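You operate a simulated robot arm through the tools that you are given. There is no shell and no other tool. Be economical: measure what you need, move in short steps, check, and stop when the job is done.

Carry out the task below with a simulated two-armed robot. There is one attempt and no reset: what you move stays moved.

## Task
Put the 3 motor from the top of the packing bench on the deck of the panel trolley and the 5 motor on the top of the drawer cabinet. Put one of the hex nuts from the top of the drawer cabinet in the blue bin. Take the yellow sensor and put it on the top of the green work mat. Put the 20 coupling from the near end of the grid on the zone 3 of the grid and the 10 coupling on top of the white can. Take the cap off the mixing bottle and lay it down on the near end of the grid. Take the blue plug and leave it on the grid behind the ports. Put the green brush on the middle shelf of the panel stand away on the upper shelf of the control desk. Fetch the red rag and set it on top of the small white carton. Take the green plug and put it on top of the orange can. Open the trolley bar. The order is free. Set down upright: motor, yellow sensor, green brush.

It is judged by the outcome, as a careful person would: the job done as asked, and still so three seconds after it is handed in. It fails if anything else is knocked over, pushed out of place, dropped, spilled or broken. A push-on lid holds only when it is set on centred and level and pressed home; a screw cap is set on level and turned clockwise until tight.

## Robot
Two 7-joint arms with fingered hands on one trunk, on a base that drives. Base frame: it is fixed to the floor where the robot stands at the start and does not move with it; the origin is under the middle of the robot, x ahead of it, y to its left, z up. Readings come in mm, degrees, newtons and seconds.
The left shoulder is at the start at [60, 166, 951], the right one opposite. With the tool pointing down near the work surface each hand reaches from about 100 to 780 mm from the robot's upright axis, wherever it stands, measured 20 degrees to its own side. Places, roughly: blue bin (10x16x8 cm) [3600, -600, 900]; blue plug (5x5x5 cm) [5600, 6900, 900]; coupling [5750, 5000, 750]; deck of the panel trolley [800, 1900, 500]; green brush (6x3x7 cm) [6000, 7200, 500]; green plug (5x5x5 cm) [7800, 4100, 900]; grid behind the ports [5200, 4800, 800]; hex nut (4x3x2 cm) [800, -300, 800]; mixing bottle [5000, 5250, 1000]; orange can [7750, 4250, 1000]; red rag (10x7x3 cm) [7600, 5300, 500]; small white carton (17x12x8 cm) [7600, 5100, 500]; top of the drawer cabinet [800, -500, 800]; top of the green work mat [7600, 5300, 900]; trolley bar [1100, 1900, 700]; upper shelf of the control desk [4000, 5000, 700]; white can (6x6x9 cm) [5500, 5100, 900]; yellow sensor (3x3x6 cm) [5900, 5000, 900]; zone 3 of the grid [4500, 5000, 800]. Payload 5 kg a hand.
The TCP of each hand is the grasp point between the finger pads, 32 mm short of the fingertips. In the tool frame z runs along the fingers and y along their closing line. The gripper opens to 160 mm. The gripper's body begins 89 mm behind the TCP. The gripper is a hand of 3 fingers: y runs from the thumb to the fingers, the wrist lies at [0, 0, -267] in the tool frame, and closing takes about 1.5 s.
Orientation is that of the tool frame in the base frame, as a unit quaternion [x, y, z, w]. With the fingers straight down and closing along the base's y, the tool's x points along the base's -x, its y along +y and its z along -z.

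## Interface
- The arms move only by the tool move_arm. It takes "left_moves", "right_moves" or both (then of equal length, played together; a hand with none holds still); each is a list that holds one entry, the list of rows, each a list of 6 numbers: the shift along the tool's x, y, z in m, then the turn, a rotation vector about the tool's x, y, z in degrees. In form: [[[dx, dy, dz, wx, wy, wz], ...]]. A call has 1 to 12 rows; each row is the pose to reach, as a shift and turn from the pose commanded when the call began, along the tool's axes at that moment. "left_fingers" and "right_fingers" are, for a hand that has rows, the finger opening in m, from 0 to 0.16, set as the call begins (left out, the last holds). Each row takes 0.2 s and may step no farther than 50 mm and 8.6 degrees from the row before; otherwise, or with a gripper value out of range, the whole call is refused. A pose out of reach is approached as far as the arm can. The call stops where the force on the tool passes 40 N (or 10 N more than at its start, if that is more) or the arm is blocked; 0.2 s more then pass. Each finger travels about 45 mm/s and halts on what it meets, pressing with about 22 N; the grip force reading is that of the motor and also rises with nothing between the fingers. The clock runs only during rows and for 0.2 s after the last one: add rows that repeat a pose to give the fingers time. The reply holds the time, the measured pose of the TCP, the force on the tool along the base axes, the opening and the grip force, in the units named above and with some noise, with the torque about the TCP (base axes, N m) and any sound that the robot's microphone picked up.
- Cameras (640 x 400 px; columns grow to the right, rows downward): "scene" is now at [55.8, 16.1, 1608.5]; the picture's right is [0.09, -1.00, 0.00], its down [-0.70, -0.06, -0.71] and it looks along [0.70, 0.06, -0.71] (base axes); focal length 253 px, centre (320, 200). "left" rides on the left gripper at [-65, -4, -116] in its tool frame; the picture's right is [0.06, -1.00, 0.00], its down [0.87, 0.05, -0.49] and it looks along [0.49, 0.03, 0.87] (tool axes); focal length 261 px, centre (320, 200). "right" rides on the right gripper at [65, -4, -116] in its tool frame; the picture's right is [0.06, 1.00, 0.00], its down [-0.87, 0.05, -0.49] and it looks along [-0.49, 0.03, 0.87] (tool axes); focal length 261 px, centre (320, 200). There is no depth. A picture from a camera that has moved, and an enlarged one, comes with that camera's place and axes in the base frame and with its lens. The place of the scene camera against the robot may be out by one fixed shift of up to 25 mm in any direction.
- capture(camera): a new picture of that camera. No time passes.
- move_column(by): slides the trunk up (or, below 0, down) by that many mm; the arms and the scene camera ride with it, the base frame stays. It gives what a move gives, with no picture.
- roll_base(legs): drives the robot by 1 to 6 legs, each [ahead, turn to the left] in mm and degrees, along the robot's own axes; the way and the turn of a leg run together, so that a leg with both is an arc; at most 1500 mm and 180 degrees a leg. The arms and the cameras ride along, it lands a little off, and it stops where it bumps. It gives what a move gives.
- move_fingers(finger1, finger2, thumb_bend, hand): sets how far each is bent, from 0 (flat) to 1 (curled in); at 0.3 the hand is open as for a grip, at 0.7 the pads meet at the TCP. One left out holds its place. A second passes; each finger stops where it meets its share of the squeeze, and holds until it gets a number again. A gripper value or a shape takes the hand back. It gives what a move gives, with no picture; readings hold the bend of each and the force on the fingers (four entries, about 0 where the hand has none), thumb and palm.
- hand_shape(shape, hand): the hand has 3 fingers and takes this shape, open, in about a second: jaw (thumb against the fingers, like two jaws); tri (thumb and two fingers); tip (a fingertip pinch); poke (one finger out to press); point (the index stretched); flat (the hand flat); cup (the hand cupped); fist (a fist). The gripper value then closes the fingers along that shape, each until it touches; the sizes above hold for jaw. It gives what a move gives, with no picture.
- turn_head(pan, tilt): turns the head with the scene camera to pan (to the left, within 86 degrees either way) and tilt (down, from -29 to 69), counted from straight ahead of the robot. It gives what a move gives.
- enlarge(camera, box): a new picture of the part [left, top, right, bottom] of that camera's present view, enlarged. No time passes.
- sign_off(): hands the job in; it is judged then, once.

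Work in short steps. Places have to be worked out from the pictures, the camera data and where the tool is seen: move nearer, look again, correct. Check each grasp and each placing, and mend what went wrong. You have 546 turns and 338 pictures in all, those below and enlarged ones among them. Open the grippers and draw the arms clear of the work before you hand the job in, unless the task says otherwise.

The tools are called after "Emit:" as name(argument=value, ...) on one line, values as JSON. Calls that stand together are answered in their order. move_arm: Moves the arms, as the interface text tells. Its arguments: {"type":"object","properties":{"left_moves":{"type":"array","items":{"type":"array","items":{"type":"array","items":{"type":"number"}}}},"left_fingers":{"type":"number"},"right_moves":{"type":"array","items":{"type":"array","items":{"type":"array","items":{"type":"number"}}}},"right_fingers":{"type":"number"}},"required":[]} The other tools are called the same way: move_column (by) slides the trunk up or down; hand_shape (shape, hand) gives the hand a shape; move_fingers (finger1, finger2, thumb_bend, hand) moves the fingers one by one; roll_base (legs) drives the base; turn_head (pan, tilt) turns the head that bears the scene camera; capture (camera) takes a picture; enlarge (camera, box) takes an enlarged picture of a part of a camera's view; sign_off () hands the job in.

At the start:

```text
clock: 0.0
left_position: [539.3, 211.4, 1074.8]
left_orientation: [-0.001, 1.0, 0.0, 0.0]
left_contact_force: [-0.1, 0.2, -0.9]
left_wrist_torque: [-0.01, 0.0, -0.03]
left_width: 160.0
left_gripper_force: 0.1
left_shape: jaw
left_bend: [0.3, 0.3, 0.3]
left_finger forces: [0.0, 0.1, 0.1, 0.0, 0.0, 0.1]
right_position: [623.9, -221.2, 1139.2]
right_orientation: [0.0, 1.0, 0.0, 0.0]
right_contact_force: [0.0, -0.4, 0.3]
right_wrist_torque: [-0.01, -0.01, 0.03]
right_width: 159.9
right_gripper_force: 0.1
right_shape: jaw
right_bend: [0.3, 0.3, 0.3]
right_finger forces: [0.0, 0.0, 0.0, 0.0, 0.0, 0.0]
trunk travel left (down, up): [-500.0, 90.0]
robot x, y, heading: [1.7, -0.2, -0.2]
head pan, tilt: [5.0, 45.0]
```

scene: 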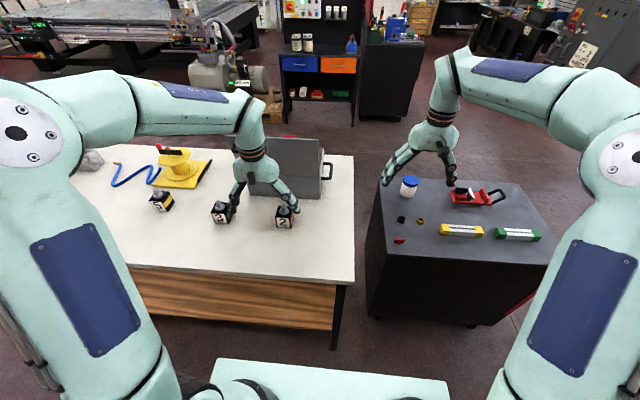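
right: 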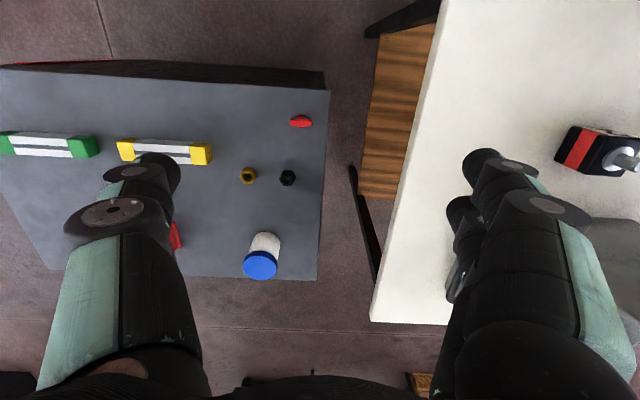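
left: 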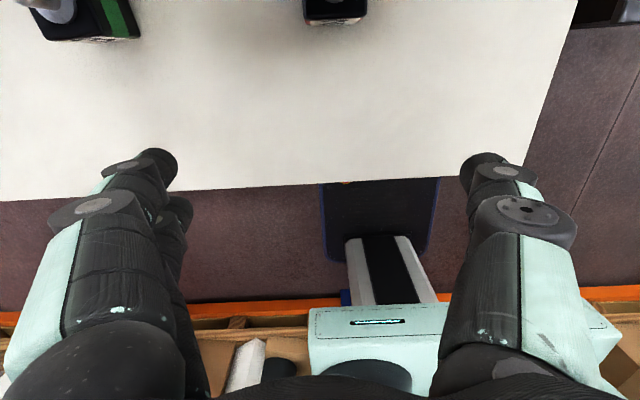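

I start by looking closer at the packing bench and the drawer cabinet.

Emit:
enlarge(camera="scene", box=[80, 130, 360, 305])

Emit:
enlarge(camera="scene", box=[360, 150, 580, 290])

```text
2.29 times, centred on (220, 218) of scene
camera zoom: at [55.8, 16.1, 1608.5], right [0.09, -1.0, 0.0], down [-0.7, -0.06, -0.71], along [0.7, 0.06, -0.71], focal length 579 px, centre (549, 160)
```

zoom: 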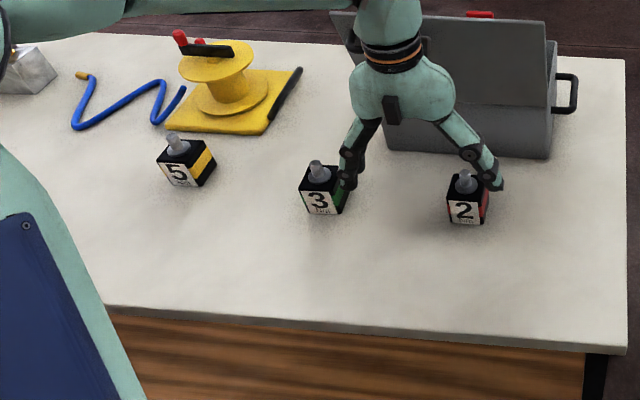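

```text
2.86 times, centred on (470, 220) of scene
camera zoom: at [55.8, 16.1, 1608.5], right [0.09, -1.0, 0.0], down [-0.7, -0.06, -0.71], along [0.7, 0.06, -0.71], focal length 724 px, centre (-109, 143)
```

zoom: 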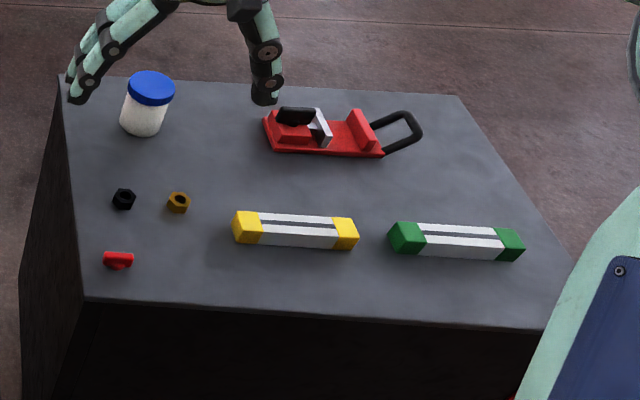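

Estimates: bench top z≈860, motor 3 ≈ (635,450), motor 5 ≈ (685,709), cabinet top z≈785. I intend to stand in front of the motors, so I look to the left and right for free floor.

Emit:
turn_head(pan=80, tilt=35)

Emit:
capture(camera="scene")

Emit:
turn_head(pan=-80, tilt=35)

Emit:
capture(camera="scene")

Emit:
turn_head(pan=0, tilt=10)

Emit:
capture(camera="scene")

```text
clock: 1.5
left_position: [539.8, 211.0, 1075.6]
left_orientation: [0.0, 1.0, 0.0, -0.001]
left_contact_force: [0.2, -0.6, -0.7]
left_wrist_torque: [0.02, -0.01, -0.01]
left_width: 159.8
left_gripper_force: 0.1
left_shape: jaw
left_bend: [0.3, 0.3, 0.3]
left_finger forces: [0.0, 0.1, 0.1, 0.0, 0.0, 0.1]
right_position: [623.2, -221.1, 1138.5]
right_orientation: [-0.001, 1.0, 0.0, 0.0]
right_contact_force: [0.3, -0.1, -0.1]
right_wrist_torque: [0.0, 0.02, -0.02]
right_width: 159.9
right_gripper_force: 0.0
right_shape: jaw
right_bend: [0.3, 0.3, 0.3]
right_finger forces: [0.0, 0.0, 0.0, 0.0, 0.0, 0.1]
trunk travel left (down, up): [-500.0, 90.0]
robot x, y, heading: [3.7, -5.5, 0.0]
head pan, tilt: [80.0, 35.0]
```

```text
332 pictures are left
camera scene: at [-9.8, 95.7, 1623.3], right [0.98, -0.17, 0.0], down [-0.1, -0.56, -0.82], along [0.14, 0.81, -0.57], focal length 253 px, centre (320, 200)
```

scene: 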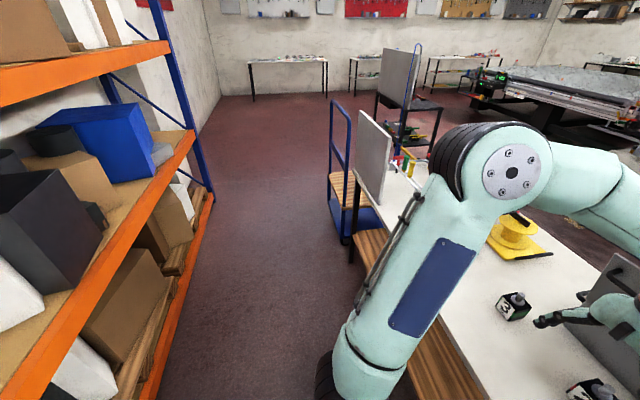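

```text
clock: 3.9
left_position: [539.7, 210.2, 1075.0]
left_orientation: [0.0, 1.0, -0.001, 0.0]
left_contact_force: [-0.8, 0.2, 0.4]
left_wrist_torque: [0.01, -0.02, 0.05]
left_width: 160.1
left_gripper_force: 0.0
left_shape: jaw
left_bend: [0.3, 0.3, 0.3]
left_finger forces: [0.0, 0.0, 0.0, 0.0, 0.0, 0.1]
right_position: [622.9, -221.7, 1138.9]
right_orientation: [0.0, 1.0, -0.001, 0.0]
right_contact_force: [-0.2, -0.4, 0.0]
right_wrist_torque: [0.0, 0.03, -0.01]
right_width: 159.9
right_gripper_force: 0.1
right_shape: jaw
right_bend: [0.3, 0.3, 0.3]
right_finger forces: [0.1, 0.1, 0.1, 0.0, 0.0, 0.0]
trunk travel left (down, up): [-500.0, 90.0]
robot x, y, heading: [-1.8, -0.0, 0.1]
head pan, tilt: [-80.0, 35.0]
```

```text
331 pictures are left
camera scene: at [-9.8, -77.7, 1623.3], right [-0.98, -0.17, 0.0], down [-0.1, 0.56, -0.82], along [0.14, -0.81, -0.57], focal length 253 px, centre (320, 200)
```

scene: 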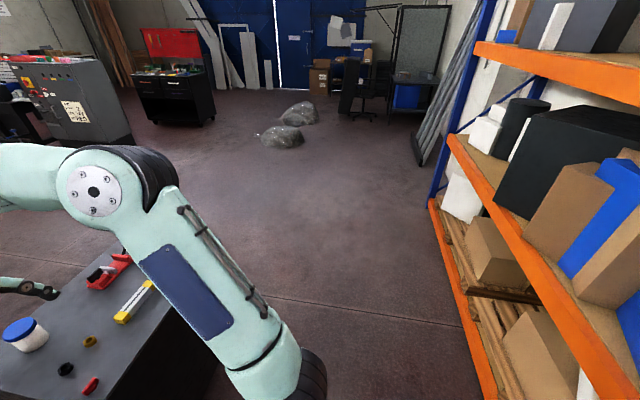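

```text
clock: 5.5
left_position: [538.9, 211.3, 1075.0]
left_orientation: [0.0, 1.0, 0.0, 0.0]
left_contact_force: [0.0, -0.1, 0.2]
left_wrist_torque: [0.05, -0.03, 0.0]
left_width: 159.8
left_gripper_force: 0.0
left_shape: jaw
left_bend: [0.3, 0.3, 0.3]
left_finger forces: [0.0, 0.1, 0.0, 0.0, 0.1, 0.1]
right_position: [622.2, -221.6, 1139.0]
right_orientation: [0.001, 1.0, 0.0, -0.001]
right_contact_force: [0.7, -0.9, 0.1]
right_wrist_torque: [0.01, -0.02, -0.03]
right_width: 159.9
right_gripper_force: 0.1
right_shape: jaw
right_bend: [0.3, 0.3, 0.3]
right_finger forces: [0.0, 0.0, 0.0, 0.1, 0.0, 0.1]
trunk travel left (down, up): [-500.0, 90.0]
robot x, y, heading: [0.7, -1.4, 0.3]
head pan, tilt: [0.0, 10.0]
```

```text
330 pictures are left
camera scene: at [67.8, 8.9, 1663.5], right [0.0, -1.0, 0.0], down [-0.17, 0.0, -0.98], along [0.98, 0.0, -0.17], focal length 253 px, centre (320, 200)
```

scene: 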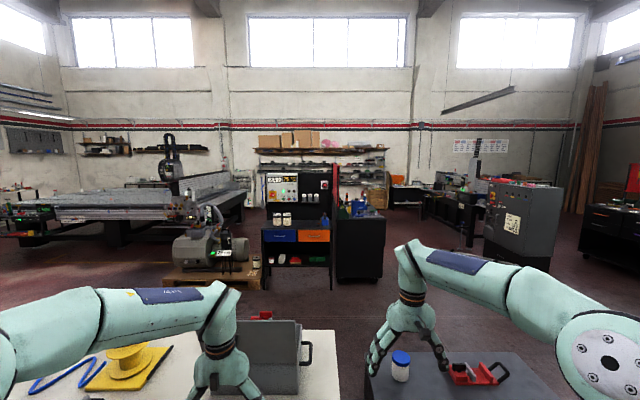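

The aisle to the left is free (rack face roughly x≈-600, bench at x≈440). I'll turn left, drive 500 mm, and turn back to face motors 5 and 3.

Emit:
roll_base(legs=[[0, 90], [520, 0], [0, -90]])

Emit:
turn_head(pan=0, tilt=50)

Emit:
capture(camera="scene")

Emit:
capture(camera="left")

Emit:
capture(camera="right")

```text
clock: 16.1
left_position: [530.9, 739.9, 1075.3]
left_orientation: [-0.016, 1.0, 0.0, 0.0]
left_contact_force: [0.7, 0.9, -0.6]
left_wrist_torque: [0.02, 0.01, -0.02]
left_width: 159.8
left_gripper_force: 0.1
left_shape: jaw
left_bend: [0.3, 0.3, 0.3]
left_finger forces: [0.0, 0.0, 0.0, 0.1, 0.0, 0.0]
right_position: [628.0, 309.9, 1139.1]
right_orientation: [-0.016, 1.0, -0.001, 0.0]
right_contact_force: [0.9, -0.6, 0.9]
right_wrist_torque: [0.0, -0.01, -0.06]
right_width: 159.8
right_gripper_force: 0.0
right_shape: jaw
right_bend: [0.3, 0.3, 0.3]
right_finger forces: [0.0, 0.1, 0.0, 0.0, 0.0, 0.1]
trunk travel left (down, up): [-500.0, 90.0]
robot x, y, heading: [-3.0, 514.8, 2.1]
head pan, tilt: [0.0, 10.0]
```

```text
clock: 17.1
left_position: [530.7, 741.3, 1075.7]
left_orientation: [-0.016, 1.0, 0.0, 0.0]
left_contact_force: [-0.1, 0.6, 0.9]
left_wrist_torque: [0.05, -0.02, 0.01]
left_width: 159.8
left_gripper_force: 0.1
left_shape: jaw
left_bend: [0.3, 0.3, 0.3]
left_finger forces: [0.0, 0.1, 0.0, 0.0, 0.0, 0.0]
right_position: [627.9, 309.8, 1139.3]
right_orientation: [-0.015, 1.0, 0.0, 0.0]
right_contact_force: [0.1, -0.7, -0.7]
right_wrist_torque: [-0.02, 0.02, -0.02]
right_width: 159.8
right_gripper_force: 0.1
right_shape: jaw
right_bend: [0.3, 0.3, 0.3]
right_finger forces: [0.0, 0.0, 0.1, 0.1, 0.0, 0.0]
trunk travel left (down, up): [-500.0, 90.0]
robot x, y, heading: [-4.2, 513.1, 1.9]
head pan, tilt: [0.0, 50.0]
```

```text
329 pictures are left
camera scene: at [49.8, 522.3, 1601.7], right [0.03, -1.0, 0.0], down [-0.77, -0.02, -0.64], along [0.64, 0.02, -0.77], focal length 253 px, centre (320, 200)
```

scene: 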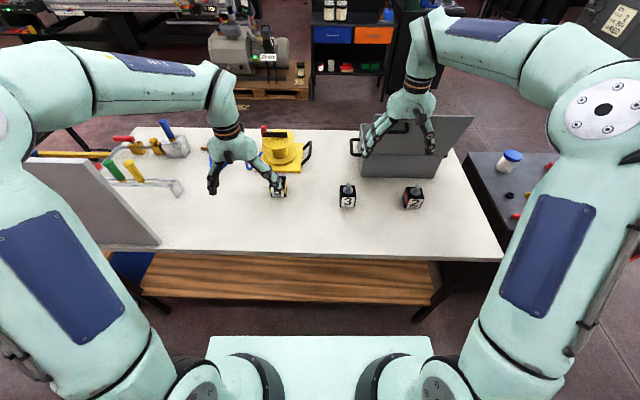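

```text
328 pictures are left
camera left: at [596.7, 738.8, 1190.7], right [-0.03, -1.0, 0.0], down [-0.87, 0.03, 0.49], along [-0.49, 0.02, -0.87], focal length 261 px, centre (320, 200)
```

left: 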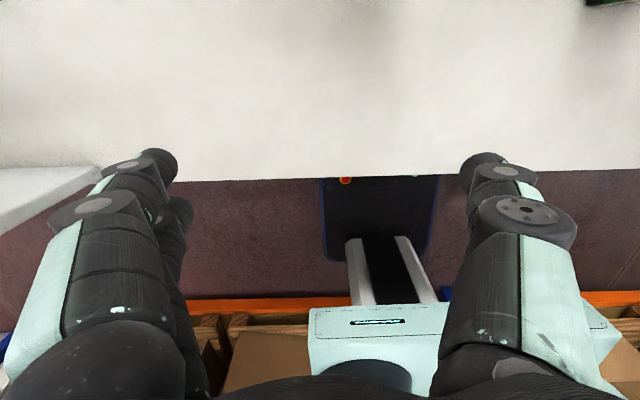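

```text
327 pictures are left
camera right: at [562.7, 303.6, 1255.1], right [-0.09, 1.0, 0.0], down [0.87, 0.08, 0.49], along [0.49, 0.05, -0.87], focal length 261 px, centre (320, 200)
```

right: 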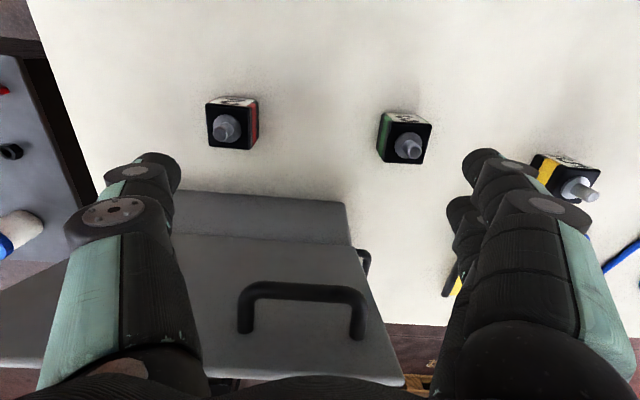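

Motors are at about (690,692) for 5 and (665,430) for 3, tops near z≈910. I move both hands over them at TCP z≈1000 with narrower openings, then look.

Emit:
move_arm(left_moves=[[[-0.04, -0.013, 0.019, 0, 0, 0], [-0.08, -0.026, 0.038, 0, 0, 0], [-0.12, -0.04, 0.057, 0, 0, 0], [-0.157, -0.053, 0.075, 0, 0, 0]]], right_moves=[[[-0.01, 0.03, 0.035, 0, 0, 0], [-0.02, 0.06, 0.07, 0, 0, 0], [-0.03, 0.09, 0.105, 0, 0, 0], [-0.038, 0.119, 0.139, 0, 0, 0]]], left_fingers=0.11, right_fingers=0.11)

Emit:
capture(camera="left")

Emit:
capture(camera="right")

```text
clock: 18.1
left_position: [690.8, 692.9, 1000.0]
left_orientation: [-0.015, 1.0, 0.0, -0.001]
left_contact_force: [0.7, 0.0, 0.1]
left_wrist_torque: [-0.04, 0.05, 0.01]
left_width: 110.7
left_gripper_force: 0.2
left_shape: jaw
left_bend: [0.67, 0.67, 0.64]
left_finger forces: [0.0, 0.1, 0.1, 0.0, 0.0, 0.0]
right_position: [662.4, 430.1, 996.9]
right_orientation: [-0.015, 1.0, 0.0, 0.0]
right_contact_force: [0.6, 0.9, 0.6]
right_wrist_torque: [0.01, 0.04, -0.01]
right_width: 110.6
right_gripper_force: 0.0
right_shape: jaw
right_bend: [0.67, 0.67, 0.64]
right_finger forces: [0.0, 0.0, 0.1, 0.0, 0.0, 0.1]
trunk travel left (down, up): [-500.0, 90.0]
robot x, y, heading: [-0.9, 510.2, 1.7]
head pan, tilt: [0.0, 50.0]
```

```text
326 pictures are left
camera left: at [757.1, 691.7, 1115.2], right [-0.03, -1.0, 0.0], down [-0.87, 0.03, 0.49], along [-0.49, 0.02, -0.87], focal length 261 px, centre (320, 200)
```

left: 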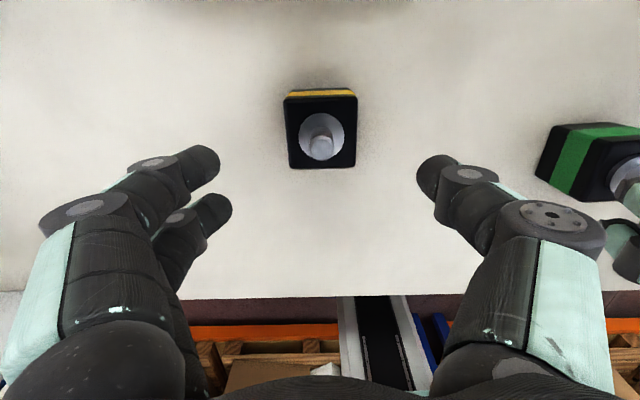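

```text
325 pictures are left
camera right: at [598.0, 423.9, 1113.1], right [-0.09, 1.0, 0.0], down [0.87, 0.08, 0.49], along [0.49, 0.05, -0.87], focal length 261 px, centre (320, 200)
```

right: 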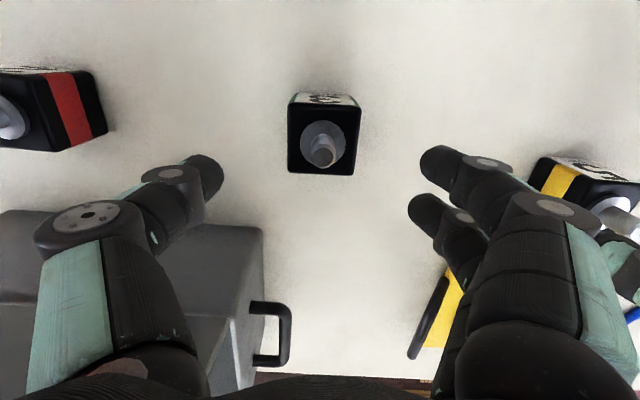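

Both are well lined up; I correct x slightly and come down to TCP z≈915.

Emit:
move_arm(left_moves=[[[-0.01, 0, 0.04, 0, 0, 0], [-0.01, 0, 0.085, 0, 0, 0]]], right_moves=[[[0.007, 0.002, 0.04, 0, 0, 0], [0.007, 0.002, 0.082, 0, 0, 0]]])

Emit:
capture(camera="left")

Emit:
capture(camera="right")

```text
clock: 18.7
left_position: [699.8, 692.9, 914.2]
left_orientation: [-0.015, 1.0, 0.0, 0.0]
left_contact_force: [0.2, 0.3, -0.7]
left_wrist_torque: [0.0, 0.02, 0.0]
left_width: 110.5
left_gripper_force: 0.2
left_shape: jaw
left_bend: [0.67, 0.67, 0.64]
left_finger forces: [0.0, 0.1, 0.0, 0.1, 0.1, 0.0]
right_position: [655.8, 431.6, 918.6]
right_orientation: [-0.016, 1.0, 0.0, 0.0]
right_contact_force: [0.1, 0.1, -0.3]
right_wrist_torque: [0.02, -0.01, 0.04]
right_width: 110.5
right_gripper_force: 0.0
right_shape: jaw
right_bend: [0.67, 0.67, 0.64]
right_finger forces: [0.0, 0.0, 0.0, 0.0, 0.1, 0.0]
trunk travel left (down, up): [-500.0, 90.0]
robot x, y, heading: [-4.9, 510.4, 1.9]
head pan, tilt: [0.0, 50.0]
```

```text
324 pictures are left
camera left: at [765.5, 691.4, 1029.5], right [-0.03, -1.0, 0.0], down [-0.87, 0.03, 0.49], along [-0.49, 0.02, -0.87], focal length 261 px, centre (320, 200)
```

left: 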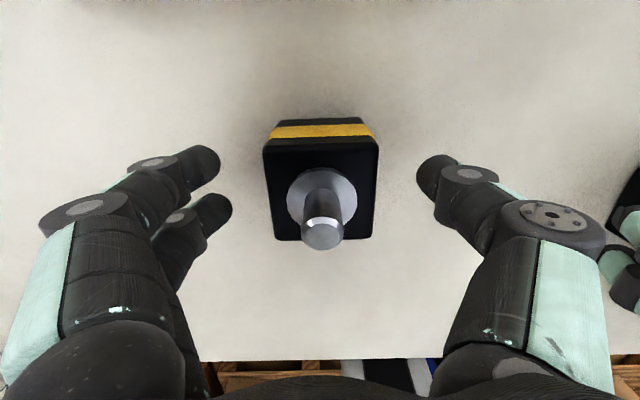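

```text
323 pictures are left
camera right: at [591.1, 424.5, 1034.6], right [-0.09, 1.0, 0.0], down [0.87, 0.08, 0.49], along [0.49, 0.05, -0.87], focal length 261 px, centre (320, 200)
```

right: 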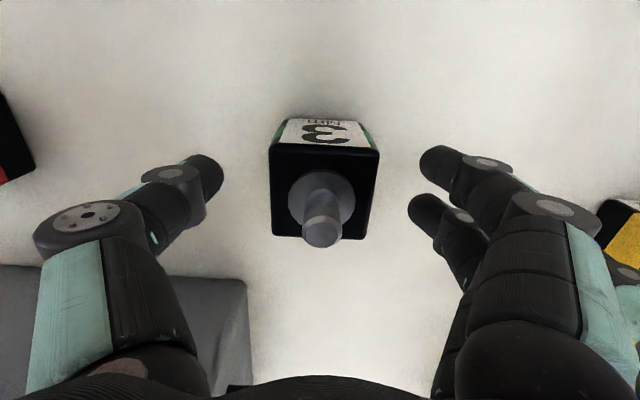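

The motor tops are at about z≈913, centred between the fingers. I go down ~14–18 mm more and close.

Emit:
move_arm(left_moves=[[[0, 0, 0.014, 0, 0, 0], [0, 0, 0.014, 0, 0, 0]]], right_moves=[[[0.002, 0, 0.018, 0, 0, 0], [0.002, 0, 0.018, 0, 0, 0]]])

Emit:
move_arm(left_moves=[[[0, 0, 0, 0, 0, 0], [0, 0, 0, 0, 0, 0], [0, 0, 0, 0, 0, 0], [0, 0, 0, 0, 0, 0], [0, 0, 0, 0, 0, 0], [0, 0, 0, 0, 0, 0], [0, 0, 0, 0, 0, 0]]], right_moves=[[[0, 0, 0, 0, 0, 0], [0, 0, 0, 0, 0, 0], [0, 0, 0, 0, 0, 0], [0, 0, 0, 0, 0, 0], [0, 0, 0, 0, 0, 0], [0, 0, 0, 0, 0, 0], [0, 0, 0, 0, 0, 0]]], left_fingers=0, right_fingers=0)

Emit:
capture(camera="left")

Emit:
capture(camera="right")

```text
clock: 19.3
left_position: [700.1, 692.3, 901.6]
left_orientation: [-0.016, 1.0, 0.0, 0.0]
left_contact_force: [0.3, 0.3, 0.7]
left_wrist_torque: [0.01, -0.01, 0.01]
left_width: 110.6
left_gripper_force: 0.1
left_shape: jaw
left_bend: [0.67, 0.67, 0.64]
left_finger forces: [0.0, 0.1, 0.0, 0.0, 0.0, 0.0]
right_position: [652.6, 431.7, 903.2]
right_orientation: [-0.015, 1.0, 0.0, 0.0]
right_contact_force: [0.4, 0.8, 0.3]
right_wrist_torque: [0.0, -0.04, 0.03]
right_width: 110.5
right_gripper_force: 0.0
right_shape: jaw
right_bend: [0.67, 0.67, 0.64]
right_finger forces: [0.0, 0.1, 0.1, 0.0, 0.1, 0.1]
trunk travel left (down, up): [-500.0, 90.0]
robot x, y, heading: [-3.3, 513.8, 1.8]
head pan, tilt: [0.0, 50.0]
```

```text
clock: 20.9
left_position: [700.4, 692.6, 900.7]
left_orientation: [-0.016, 1.0, 0.0, 0.0]
left_contact_force: [0.1, 1.3, -0.8]
left_wrist_torque: [0.0, -0.03, -0.02]
left_width: 51.2
left_gripper_force: 21.7
left_shape: jaw
left_bend: [0.73, 0.73, 0.7]
left_finger forces: [10.0, 10.0, 0.1, 0.1, 19.7, 0.1]
right_position: [652.4, 431.7, 901.9]
right_orientation: [-0.015, 1.0, 0.0, -0.001]
right_contact_force: [-0.4, -0.5, -0.1]
right_wrist_torque: [0.03, 0.02, 0.0]
right_width: 51.1
right_gripper_force: 22.2
right_shape: jaw
right_bend: [0.73, 0.73, 0.7]
right_finger forces: [10.0, 9.9, 0.0, 0.0, 19.6, 0.1]
trunk travel left (down, up): [-500.0, 90.0]
robot x, y, heading: [-1.6, 513.3, 1.8]
head pan, tilt: [0.0, 50.0]
```

```text
322 pictures are left
camera left: at [765.6, 691.3, 1015.7], right [-0.03, -1.0, 0.0], down [-0.87, 0.03, 0.49], along [-0.49, 0.02, -0.87], focal length 261 px, centre (320, 200)
```

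left: 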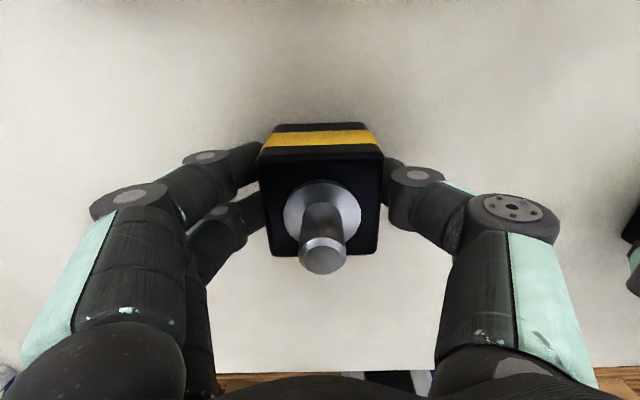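

```text
321 pictures are left
camera right: at [587.8, 424.9, 1017.1], right [-0.09, 1.0, 0.0], down [0.87, 0.08, 0.49], along [0.49, 0.05, -0.87], focal length 261 px, centre (320, 200)
```

right: 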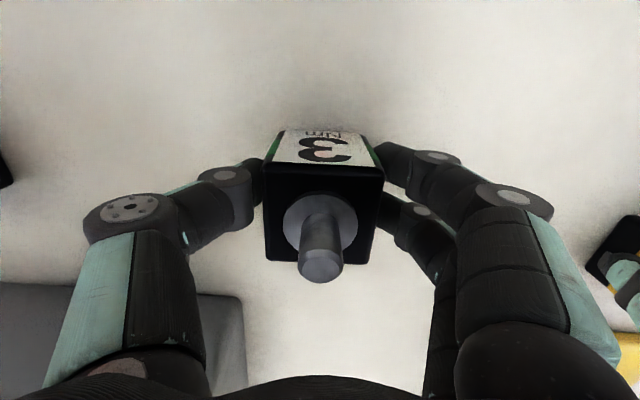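

Both motors gripped (51 mm). I lift them 170 mm and draw back.

Emit:
move_arm(left_moves=[[[0, 0, -0.045, 0, 0, 0], [0, 0, -0.09, 0, 0, 0], [0, 0, -0.135, 0, 0, 0], [0, 0, -0.17, 0, 0, 0], [0.05, 0, -0.17, 0, 0, 0], [0.1, 0, -0.17, 0, 0, 0], [0.15, 0, -0.17, 0, 0, 0], [0.2, 0, -0.17, 0, 0, 0]]], right_moves=[[[0, 0, -0.045, 0, 0, 0], [0, 0, -0.09, 0, 0, 0], [0, 0, -0.135, 0, 0, 0], [0, 0, -0.17, 0, 0, 0], [0.05, -0.02, -0.17, 0, 0, 0], [0.1, -0.04, -0.17, 0, 0, 0], [0.15, -0.06, -0.17, 0, 0, 0], [0.2, -0.08, -0.17, 0, 0, 0]]])

Emit:
capture(camera="scene")

```text
refused: row 5 steps farther than a row can; nothing moved
```

```text
320 pictures are left
camera scene: at [50.0, 522.3, 1601.6], right [0.03, -1.0, 0.0], down [-0.77, -0.02, -0.64], along [0.64, 0.02, -0.77], focal length 253 px, centre (320, 200)
```

scene: 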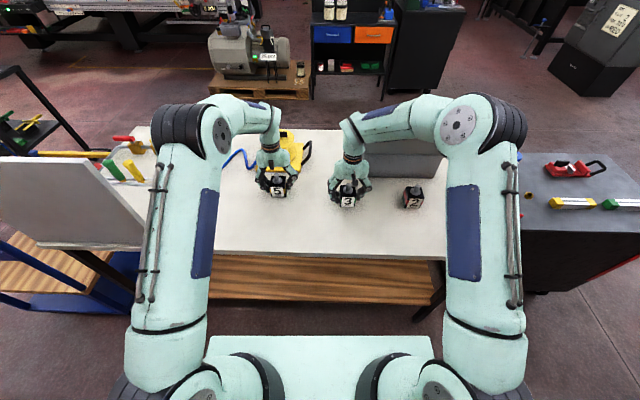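

One step exceeded the limit; I repeat with smaller ones.

Emit:
move_arm(left_moves=[[[0, 0, -0.045, 0, 0, 0], [0, 0, -0.09, 0, 0, 0], [0, 0, -0.135, 0, 0, 0], [0, 0, -0.17, 0, 0, 0], [0.045, 0, -0.17, 0, 0, 0], [0.09, 0, -0.17, 0, 0, 0], [0.135, 0, -0.17, 0, 0, 0], [0.18, 0, -0.17, 0, 0, 0]]], right_moves=[[[0, 0, -0.045, 0, 0, 0], [0, 0, -0.09, 0, 0, 0], [0, 0, -0.135, 0, 0, 0], [0, 0, -0.17, 0, 0, 0], [0.045, -0.02, -0.17, 0, 0, 0], [0.09, -0.04, -0.17, 0, 0, 0], [0.135, -0.06, -0.17, 0, 0, 0], [0.18, -0.08, -0.17, 0, 0, 0]]])

Emit:
capture(camera="scene")

```text
clock: 22.7
left_position: [520.2, 686.9, 1074.8]
left_orientation: [-0.016, 1.0, 0.001, 0.001]
left_contact_force: [-0.6, -0.3, -4.3]
left_wrist_torque: [0.0, -0.06, -0.01]
left_width: 51.1
left_gripper_force: 22.4
left_shape: jaw
left_bend: [0.73, 0.73, 0.7]
left_finger forces: [9.9, 9.9, 0.0, 0.1, 19.8, 0.0]
right_position: [475.6, 344.9, 1070.3]
right_orientation: [-0.016, 1.0, 0.0, 0.001]
right_contact_force: [0.3, 0.1, -3.8]
right_wrist_torque: [0.01, 0.0, -0.01]
right_width: 50.9
right_gripper_force: 21.9
right_shape: jaw
right_bend: [0.73, 0.73, 0.7]
right_finger forces: [10.1, 10.2, 0.1, 0.0, 20.1, 0.1]
trunk travel left (down, up): [-500.0, 90.0]
robot x, y, heading: [-1.4, 511.3, 1.8]
head pan, tilt: [0.0, 50.0]
```

```text
319 pictures are left
camera scene: at [47.7, 522.0, 1601.7], right [0.03, -1.0, 0.0], down [-0.77, -0.02, -0.64], along [0.64, 0.02, -0.77], focal length 253 px, centre (320, 200)
```

scene: 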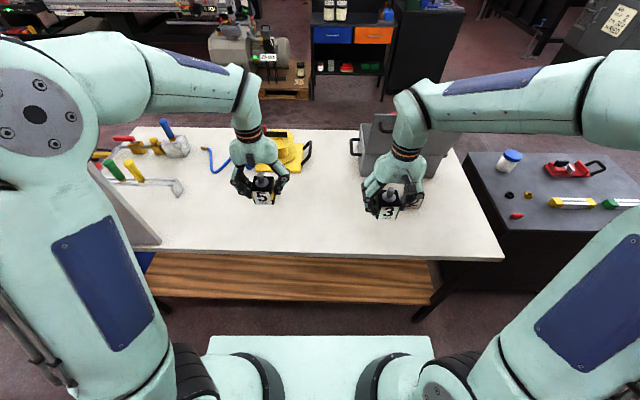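

Motor 5 goes on the cabinet at about (860,-430). I drive to around (180,-500) facing the cabinet.

Emit:
roll_base(legs=[[0, -92], [1010, 0], [0, 90], [150, 0]])

Emit:
capture(camera="scene")

Emit:
capture(camera="left")

```text
clock: 36.6
left_position: [687.5, -358.4, 1074.6]
left_orientation: [0.005, 1.0, 0.0, -0.001]
left_contact_force: [1.0, -0.2, -4.5]
left_wrist_torque: [0.0, 0.06, 0.02]
left_width: 50.9
left_gripper_force: 21.7
left_shape: jaw
left_bend: [0.73, 0.73, 0.7]
left_finger forces: [9.7, 9.6, 0.0, 0.1, 19.5, 0.0]
right_position: [628.9, -699.3, 1070.7]
right_orientation: [0.005, 1.0, 0.0, 0.0]
right_contact_force: [0.0, -0.4, -5.1]
right_wrist_torque: [-0.02, 0.08, -0.03]
right_width: 50.6
right_gripper_force: 21.9
right_shape: jaw
right_bend: [0.73, 0.73, 0.7]
right_finger forces: [9.8, 9.7, 0.0, 0.0, 19.5, 0.1]
trunk travel left (down, up): [-500.0, 90.0]
robot x, y, heading: [156.0, -510.6, -0.8]
head pan, tilt: [0.0, 50.0]
```

```text
318 pictures are left
camera scene: at [209.2, -503.0, 1601.5], right [-0.01, -1.0, 0.0], down [-0.77, 0.01, -0.64], along [0.64, -0.01, -0.77], focal length 253 px, centre (320, 200)
```

scene: 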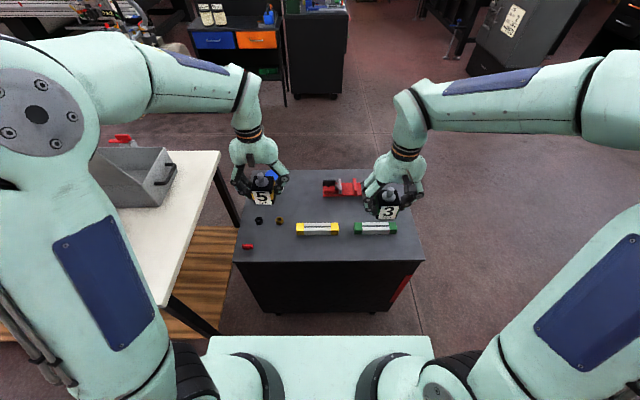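

```text
317 pictures are left
camera left: at [753.1, -362.7, 1189.1], right [-0.07, -1.0, 0.0], down [-0.87, 0.06, 0.49], along [-0.49, 0.04, -0.87], focal length 261 px, centre (320, 200)
```

left: 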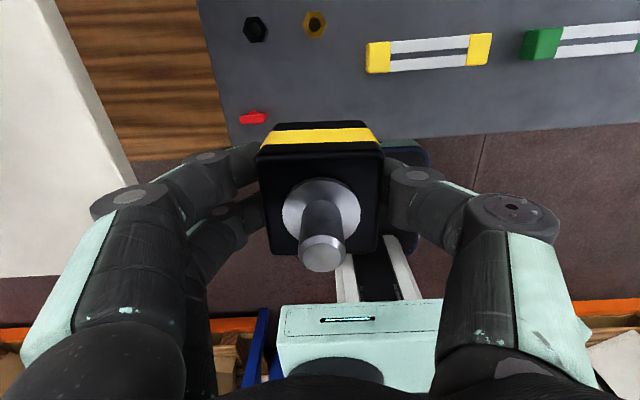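

I move the left hand over the free spot near (875,-435), keeping height, then look.

Emit:
move_arm(left_moves=[[[-0.045, -0.015, 0, 0, 0, 0], [-0.09, -0.03, 0, 0, 0, 0], [-0.135, -0.05, 0, 0, 0, 0], [-0.178, -0.07, 0, 0, 0, 0], [-0.185, -0.074, 0.04, 0, 0, 0], [-0.185, -0.074, 0.085, 0, 0, 0], [-0.185, -0.074, 0.13, 0, 0, 0]]])

Emit:
capture(camera="left")

Emit:
capture(camera="scene")

```text
clock: 38.2
left_position: [871.2, -435.5, 943.6]
left_orientation: [0.004, 1.0, 0.001, 0.0]
left_contact_force: [-0.3, 0.4, -4.2]
left_wrist_torque: [-0.03, 0.0, 0.04]
left_width: 50.9
left_gripper_force: 22.0
left_shape: jaw
left_bend: [0.73, 0.73, 0.7]
left_finger forces: [10.1, 9.9, 0.0, 0.0, 19.8, 0.0]
right_position: [627.4, -698.1, 1070.0]
right_orientation: [0.005, 1.0, 0.001, -0.001]
right_contact_force: [1.1, 0.1, -4.4]
right_wrist_torque: [-0.01, 0.05, 0.02]
right_width: 50.7
right_gripper_force: 21.5
right_shape: jaw
right_bend: [0.73, 0.73, 0.7]
right_finger forces: [9.8, 9.7, 0.0, 0.0, 19.7, 0.0]
trunk travel left (down, up): [-500.0, 90.0]
robot x, y, heading: [151.4, -509.7, -0.7]
head pan, tilt: [0.0, 50.0]
```

```text
316 pictures are left
camera left: at [937.2, -439.5, 1059.3], right [-0.07, -1.0, 0.0], down [-0.87, 0.06, 0.49], along [-0.49, 0.04, -0.87], focal length 261 px, centre (320, 200)
```

left: 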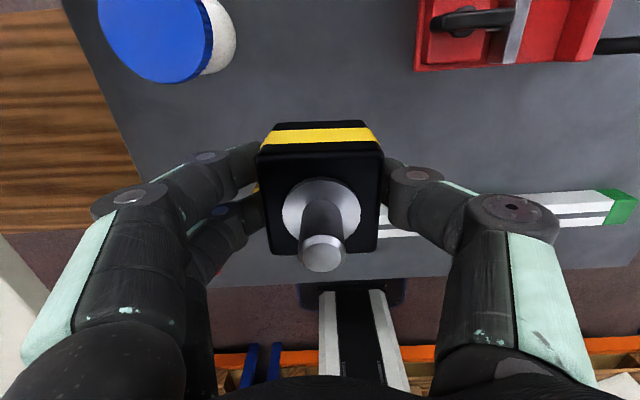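

```text
315 pictures are left
camera scene: at [208.2, -503.1, 1601.6], right [-0.01, -1.0, 0.0], down [-0.77, 0.01, -0.64], along [0.64, -0.01, -0.77], focal length 253 px, centre (320, 200)
```

scene: 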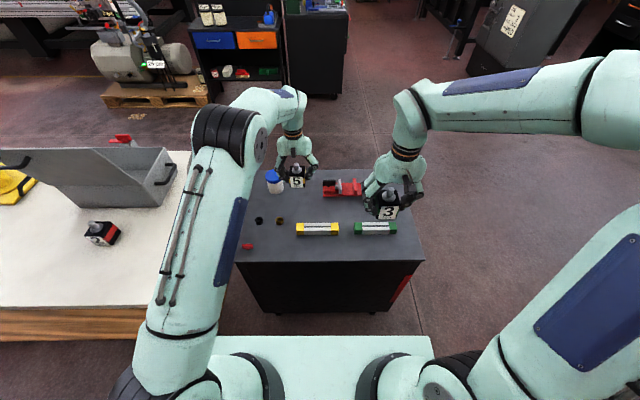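

The spot is clear of can, vise and level. I lower to just above the surface.

Emit:
move_arm(left_moves=[[[0, 0, 0.045, 0, 0, 0], [0, 0, 0.09, 0, 0, 0], [0, 0, 0.105, 0, 0, 0]]])

Emit:
move_arm(left_moves=[[[0, 0, 0.004, 0, 0, 0], [0, 0, 0.008, 0, 0, 0]]])

Emit:
capture(camera="left")

```text
clock: 39.0
left_position: [869.5, -433.3, 840.2]
left_orientation: [0.005, 1.0, 0.0, 0.0]
left_contact_force: [-0.7, -0.4, -4.9]
left_wrist_torque: [-0.02, 0.01, 0.01]
left_width: 50.9
left_gripper_force: 22.2
left_shape: jaw
left_bend: [0.73, 0.73, 0.7]
left_finger forces: [10.0, 9.9, 0.0, 0.1, 20.0, 0.0]
right_position: [628.0, -697.7, 1069.5]
right_orientation: [0.005, 1.0, 0.001, 0.0]
right_contact_force: [-0.4, 0.0, -4.8]
right_wrist_torque: [0.0, 0.03, -0.04]
right_width: 50.9
right_gripper_force: 21.8
right_shape: jaw
right_bend: [0.73, 0.73, 0.7]
right_finger forces: [9.8, 9.7, 0.0, 0.1, 19.6, 0.1]
trunk travel left (down, up): [-500.0, 90.0]
robot x, y, heading: [157.0, -513.3, -0.6]
head pan, tilt: [0.0, 50.0]
```

```text
clock: 39.6
left_position: [870.6, -433.8, 831.5]
left_orientation: [0.006, 1.0, 0.0, 0.0]
left_contact_force: [-1.0, -0.8, -5.2]
left_wrist_torque: [-0.02, 0.0, 0.01]
left_width: 50.5
left_gripper_force: 22.2
left_shape: jaw
left_bend: [0.73, 0.73, 0.7]
left_finger forces: [10.0, 9.8, 0.0, 0.0, 19.9, 0.0]
right_position: [627.9, -698.0, 1069.8]
right_orientation: [0.005, 1.0, 0.0, -0.001]
right_contact_force: [-0.1, -0.8, -4.6]
right_wrist_torque: [0.0, 0.07, 0.0]
right_width: 50.8
right_gripper_force: 21.9
right_shape: jaw
right_bend: [0.73, 0.73, 0.7]
right_finger forces: [9.8, 9.8, 0.0, 0.0, 19.6, 0.0]
trunk travel left (down, up): [-500.0, 90.0]
robot x, y, heading: [154.3, -509.1, -0.6]
head pan, tilt: [0.0, 50.0]
```

```text
314 pictures are left
camera left: at [935.8, -438.5, 947.2], right [-0.07, -1.0, 0.0], down [-0.87, 0.06, 0.49], along [-0.49, 0.04, -0.87], focal length 261 px, centre (320, 200)
```

left: 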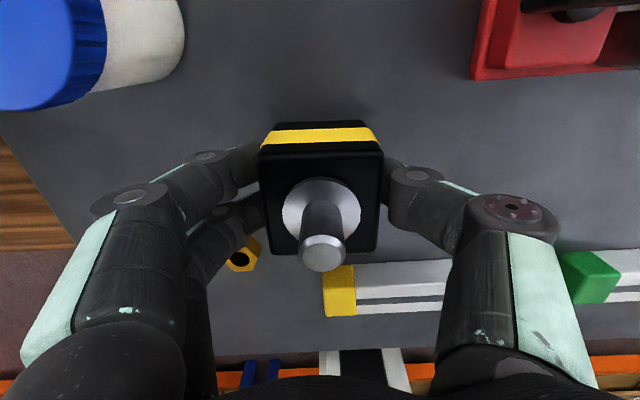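

Still in the air; I lower in small steps until the force shows contact.

Emit:
move_arm(left_moves=[[[0, 0, 0.002, 0, 0, 0], [0, 0, 0.004, 0, 0, 0], [0, 0, 0.006, 0, 0, 0]]])

```text
clock: 40.5
left_position: [870.0, -433.9, 826.8]
left_orientation: [0.005, 1.0, 0.0, 0.0]
left_contact_force: [0.2, -0.1, -5.1]
left_wrist_torque: [-0.02, -0.02, 0.02]
left_width: 50.4
left_gripper_force: 21.9
left_shape: jaw
left_bend: [0.73, 0.73, 0.7]
left_finger forces: [10.0, 9.9, 0.0, 0.1, 19.8, 0.1]
right_position: [627.2, -699.3, 1070.0]
right_orientation: [0.006, 1.0, 0.0, -0.001]
right_contact_force: [-1.4, -0.2, -5.8]
right_wrist_torque: [-0.01, 0.02, -0.01]
right_width: 50.8
right_gripper_force: 21.8
right_shape: jaw
right_bend: [0.73, 0.73, 0.7]
right_finger forces: [9.6, 9.8, 0.1, 0.0, 19.6, 0.1]
trunk travel left (down, up): [-500.0, 90.0]
robot x, y, heading: [154.9, -511.9, -0.7]
head pan, tilt: [0.0, 50.0]
```

Emit:
move_arm(left_moves=[[[0, 0, 0.002, 0, 0, 0], [0, 0, 0.004, 0, 0, 0], [0, 0, 0.006, 0, 0, 0]]])

```text
clock: 41.2
left_position: [869.3, -433.8, 819.2]
left_orientation: [0.005, 1.0, 0.0, 0.0]
left_contact_force: [0.9, 0.4, -4.5]
left_wrist_torque: [-0.02, 0.0, -0.01]
left_width: 50.9
left_gripper_force: 22.3
left_shape: jaw
left_bend: [0.73, 0.73, 0.7]
left_finger forces: [10.0, 10.0, 0.0, 0.1, 19.9, 0.0]
right_position: [628.3, -698.0, 1068.9]
right_orientation: [0.004, 1.0, 0.0, -0.001]
right_contact_force: [-0.2, -0.2, -5.5]
right_wrist_torque: [0.01, 0.05, 0.02]
right_width: 50.4
right_gripper_force: 22.1
right_shape: jaw
right_bend: [0.73, 0.73, 0.7]
right_finger forces: [9.9, 9.8, 0.0, 0.1, 19.6, 0.0]
trunk travel left (down, up): [-500.0, 90.0]
robot x, y, heading: [154.7, -506.9, -0.8]
head pan, tilt: [0.0, 50.0]
```

Not yet in contact at TCP z≈820; I keep lowering.

Emit:
move_arm(left_moves=[[[0, 0, 0.002, 0, 0, 0], [0, 0, 0.004, 0, 0, 0], [0, 0, 0.006, 0, 0, 0], [0, 0, 0.008, 0, 0, 0]]])

Emit:
capture(camera="left")

```text
clock: 42.2
left_position: [870.1, -434.4, 810.5]
left_orientation: [0.006, 1.0, 0.0, 0.0]
left_contact_force: [0.6, 0.1, -4.5]
left_wrist_torque: [0.0, 0.01, 0.04]
left_width: 50.6
left_gripper_force: 22.4
left_shape: jaw
left_bend: [0.73, 0.73, 0.7]
left_finger forces: [10.0, 9.9, 0.1, 0.0, 19.9, 0.0]
right_position: [628.7, -697.6, 1069.3]
right_orientation: [0.005, 1.0, 0.0, -0.002]
right_contact_force: [0.0, 0.0, -4.4]
right_wrist_torque: [0.0, 0.01, 0.01]
right_width: 50.7
right_gripper_force: 22.2
right_shape: jaw
right_bend: [0.73, 0.73, 0.7]
right_finger forces: [9.8, 9.8, 0.0, 0.1, 19.6, 0.1]
trunk travel left (down, up): [-500.0, 90.0]
robot x, y, heading: [153.6, -511.1, -0.3]
head pan, tilt: [0.0, 50.0]
```

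```text
313 pictures are left
camera left: at [935.5, -438.1, 926.7], right [-0.07, -1.0, 0.0], down [-0.87, 0.06, 0.49], along [-0.49, 0.04, -0.87], focal length 261 px, centre (320, 200)
```

left: 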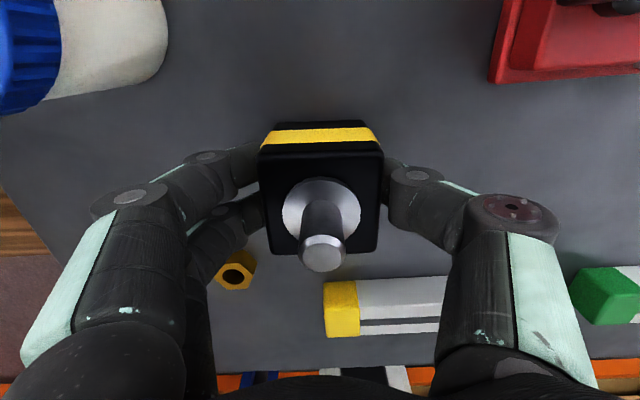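

The surface looks to be at about z≈770, so contact is imminent.

Emit:
move_arm(left_moves=[[[0, 0, 0.002, 0, 0, 0], [0, 0, 0.004, 0, 0, 0]]])

Emit:
move_arm(left_moves=[[[0, 0, 0.002, 0, 0, 0], [0, 0, 0.004, 0, 0, 0]]])

```text
clock: 42.9
left_position: [870.0, -434.0, 810.5]
left_orientation: [0.005, 1.0, 0.0, 0.001]
left_contact_force: [-2.8, 1.1, 9.8]
left_wrist_torque: [0.06, 0.03, 0.07]
left_width: 50.6
left_gripper_force: 22.1
left_shape: jaw
left_bend: [0.73, 0.73, 0.7]
left_finger forces: [11.3, 11.5, 0.0, 0.1, 21.9, 0.0]
right_position: [626.1, -699.2, 1070.0]
right_orientation: [0.005, 1.0, 0.0, 0.0]
right_contact_force: [-0.7, 0.1, -4.1]
right_wrist_torque: [-0.02, 0.06, 0.03]
right_width: 50.7
right_gripper_force: 22.3
right_shape: jaw
right_bend: [0.73, 0.73, 0.7]
right_finger forces: [9.8, 9.7, 0.0, 0.1, 19.5, 0.0]
trunk travel left (down, up): [-500.0, 90.0]
robot x, y, heading: [152.8, -514.0, -0.7]
head pan, tilt: [0.0, 50.0]
```

```text
clock: 43.5
left_position: [869.8, -433.4, 807.1]
left_orientation: [0.006, 1.0, 0.0, 0.004]
left_contact_force: [-4.4, 1.5, 34.4]
left_wrist_torque: [0.1, 0.09, 0.01]
left_width: 52.9
left_gripper_force: 22.6
left_shape: jaw
left_bend: [0.74, 0.74, 0.71]
left_finger forces: [13.6, 13.6, 0.0, 0.1, 26.3, 0.0]
right_position: [626.4, -699.1, 1071.7]
right_orientation: [0.006, 1.0, 0.0, 0.0]
right_contact_force: [-0.4, 0.0, -4.9]
right_wrist_torque: [0.0, 0.02, 0.01]
right_width: 50.9
right_gripper_force: 22.0
right_shape: jaw
right_bend: [0.73, 0.73, 0.7]
right_finger forces: [9.8, 9.7, 0.0, 0.0, 19.6, 0.0]
trunk travel left (down, up): [-500.0, 90.0]
robot x, y, heading: [154.8, -509.3, -0.7]
head pan, tilt: [0.0, 50.0]
```

Contact confirmed. I ease up 2 mm, open, and lift straight off.

Emit:
move_arm(left_moves=[[[0, 0, -0.003, 0, 0, 0], [0, 0, -0.003, 0, 0, 0], [0, 0, -0.003, 0, 0, 0], [0, 0, -0.003, 0, 0, 0], [0, 0, -0.003, 0, 0, 0]]], left_fingers=0.1)

Emit:
move_arm(left_moves=[[[0, 0, -0.045, 0, 0, 0], [0, 0, -0.09, 0, 0, 0], [0, 0, -0.13, 0, 0, 0]]])

Emit:
capture(camera="left")

```text
clock: 44.6
left_position: [869.9, -432.9, 806.0]
left_orientation: [0.005, 1.0, -0.001, 0.0]
left_contact_force: [-0.1, -0.5, 0.7]
left_wrist_torque: [0.0, 0.0, 0.02]
left_width: 99.8
left_gripper_force: 0.0
left_shape: jaw
left_bend: [0.71, 0.71, 0.69]
left_finger forces: [0.0, 0.0, 0.0, 0.0, 0.0, 0.0]
right_position: [626.8, -698.0, 1070.7]
right_orientation: [0.006, 1.0, 0.0, 0.0]
right_contact_force: [0.8, 0.6, -4.6]
right_wrist_torque: [-0.04, 0.04, 0.02]
right_width: 50.9
right_gripper_force: 22.0
right_shape: jaw
right_bend: [0.73, 0.73, 0.7]
right_finger forces: [9.8, 9.8, 0.1, 0.0, 19.7, 0.1]
trunk travel left (down, up): [-500.0, 90.0]
robot x, y, heading: [156.3, -513.9, -0.4]
head pan, tilt: [0.0, 50.0]
```

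```text
clock: 45.5
left_position: [870.6, -436.1, 935.2]
left_orientation: [0.006, 1.0, 0.0, 0.0]
left_contact_force: [-0.6, 0.0, -0.9]
left_wrist_torque: [0.02, -0.02, 0.0]
left_width: 99.8
left_gripper_force: 0.1
left_shape: jaw
left_bend: [0.71, 0.71, 0.69]
left_finger forces: [0.0, 0.1, 0.0, 0.1, 0.0, 0.0]
right_position: [625.8, -699.0, 1069.1]
right_orientation: [0.006, 1.0, 0.0, 0.0]
right_contact_force: [0.6, 0.1, -4.3]
right_wrist_torque: [-0.02, 0.04, -0.01]
right_width: 50.7
right_gripper_force: 22.4
right_shape: jaw
right_bend: [0.73, 0.73, 0.7]
right_finger forces: [9.8, 9.9, 0.0, 0.0, 19.5, 0.1]
trunk travel left (down, up): [-500.0, 90.0]
robot x, y, heading: [153.5, -513.8, -0.6]
head pan, tilt: [0.0, 50.0]
```

```text
312 pictures are left
camera left: at [935.5, -440.7, 1051.5], right [-0.07, -1.0, 0.0], down [-0.87, 0.06, 0.49], along [-0.49, 0.04, -0.87], focal length 261 px, centre (320, 200)
```

left: 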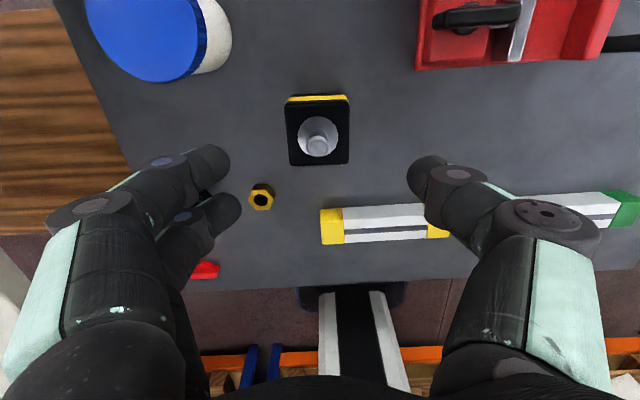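

Motor 5 stands well. Next I take the black nut, estimated at (785,-278), with the left hand: move over it and look.

Emit:
move_arm(left_moves=[[[0.021, 0.04, 0, 0, 0, 0], [0.042, 0.08, 0, 0, 0, 0], [0.063, 0.12, 0.01, 0, 0, 0], [0.084, 0.158, 0.03, 0, 0, 0], [0.084, 0.158, 0.055, 0, 0, 0]]], left_fingers=0.08)

Emit:
capture(camera="left")

```text
clock: 46.6
left_position: [787.3, -277.0, 880.0]
left_orientation: [0.005, 1.0, 0.0, -0.001]
left_contact_force: [-0.2, 0.1, 0.3]
left_wrist_torque: [0.03, -0.02, 0.06]
left_width: 80.6
left_gripper_force: 0.1
left_shape: jaw
left_bend: [0.72, 0.72, 0.7]
left_finger forces: [0.0, 0.0, 0.1, 0.1, 0.0, 0.0]
right_position: [628.7, -698.2, 1069.8]
right_orientation: [0.006, 1.0, 0.0, -0.001]
right_contact_force: [0.4, -0.1, -4.8]
right_wrist_torque: [0.04, 0.05, 0.02]
right_width: 50.5
right_gripper_force: 21.8
right_shape: jaw
right_bend: [0.73, 0.73, 0.7]
right_finger forces: [9.9, 9.7, 0.0, 0.0, 19.6, 0.1]
trunk travel left (down, up): [-500.0, 90.0]
robot x, y, heading: [157.8, -509.3, -0.3]
head pan, tilt: [0.0, 50.0]
```

```text
311 pictures are left
camera left: at [853.8, -281.5, 995.4], right [-0.07, -1.0, 0.0], down [-0.87, 0.06, 0.49], along [-0.49, 0.04, -0.87], focal length 261 px, centre (320, 200)
```

left: 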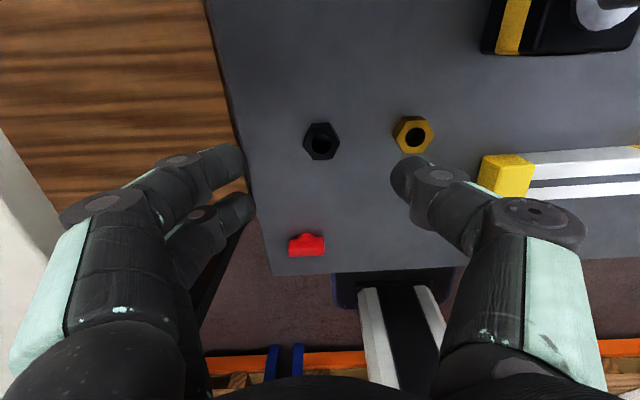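

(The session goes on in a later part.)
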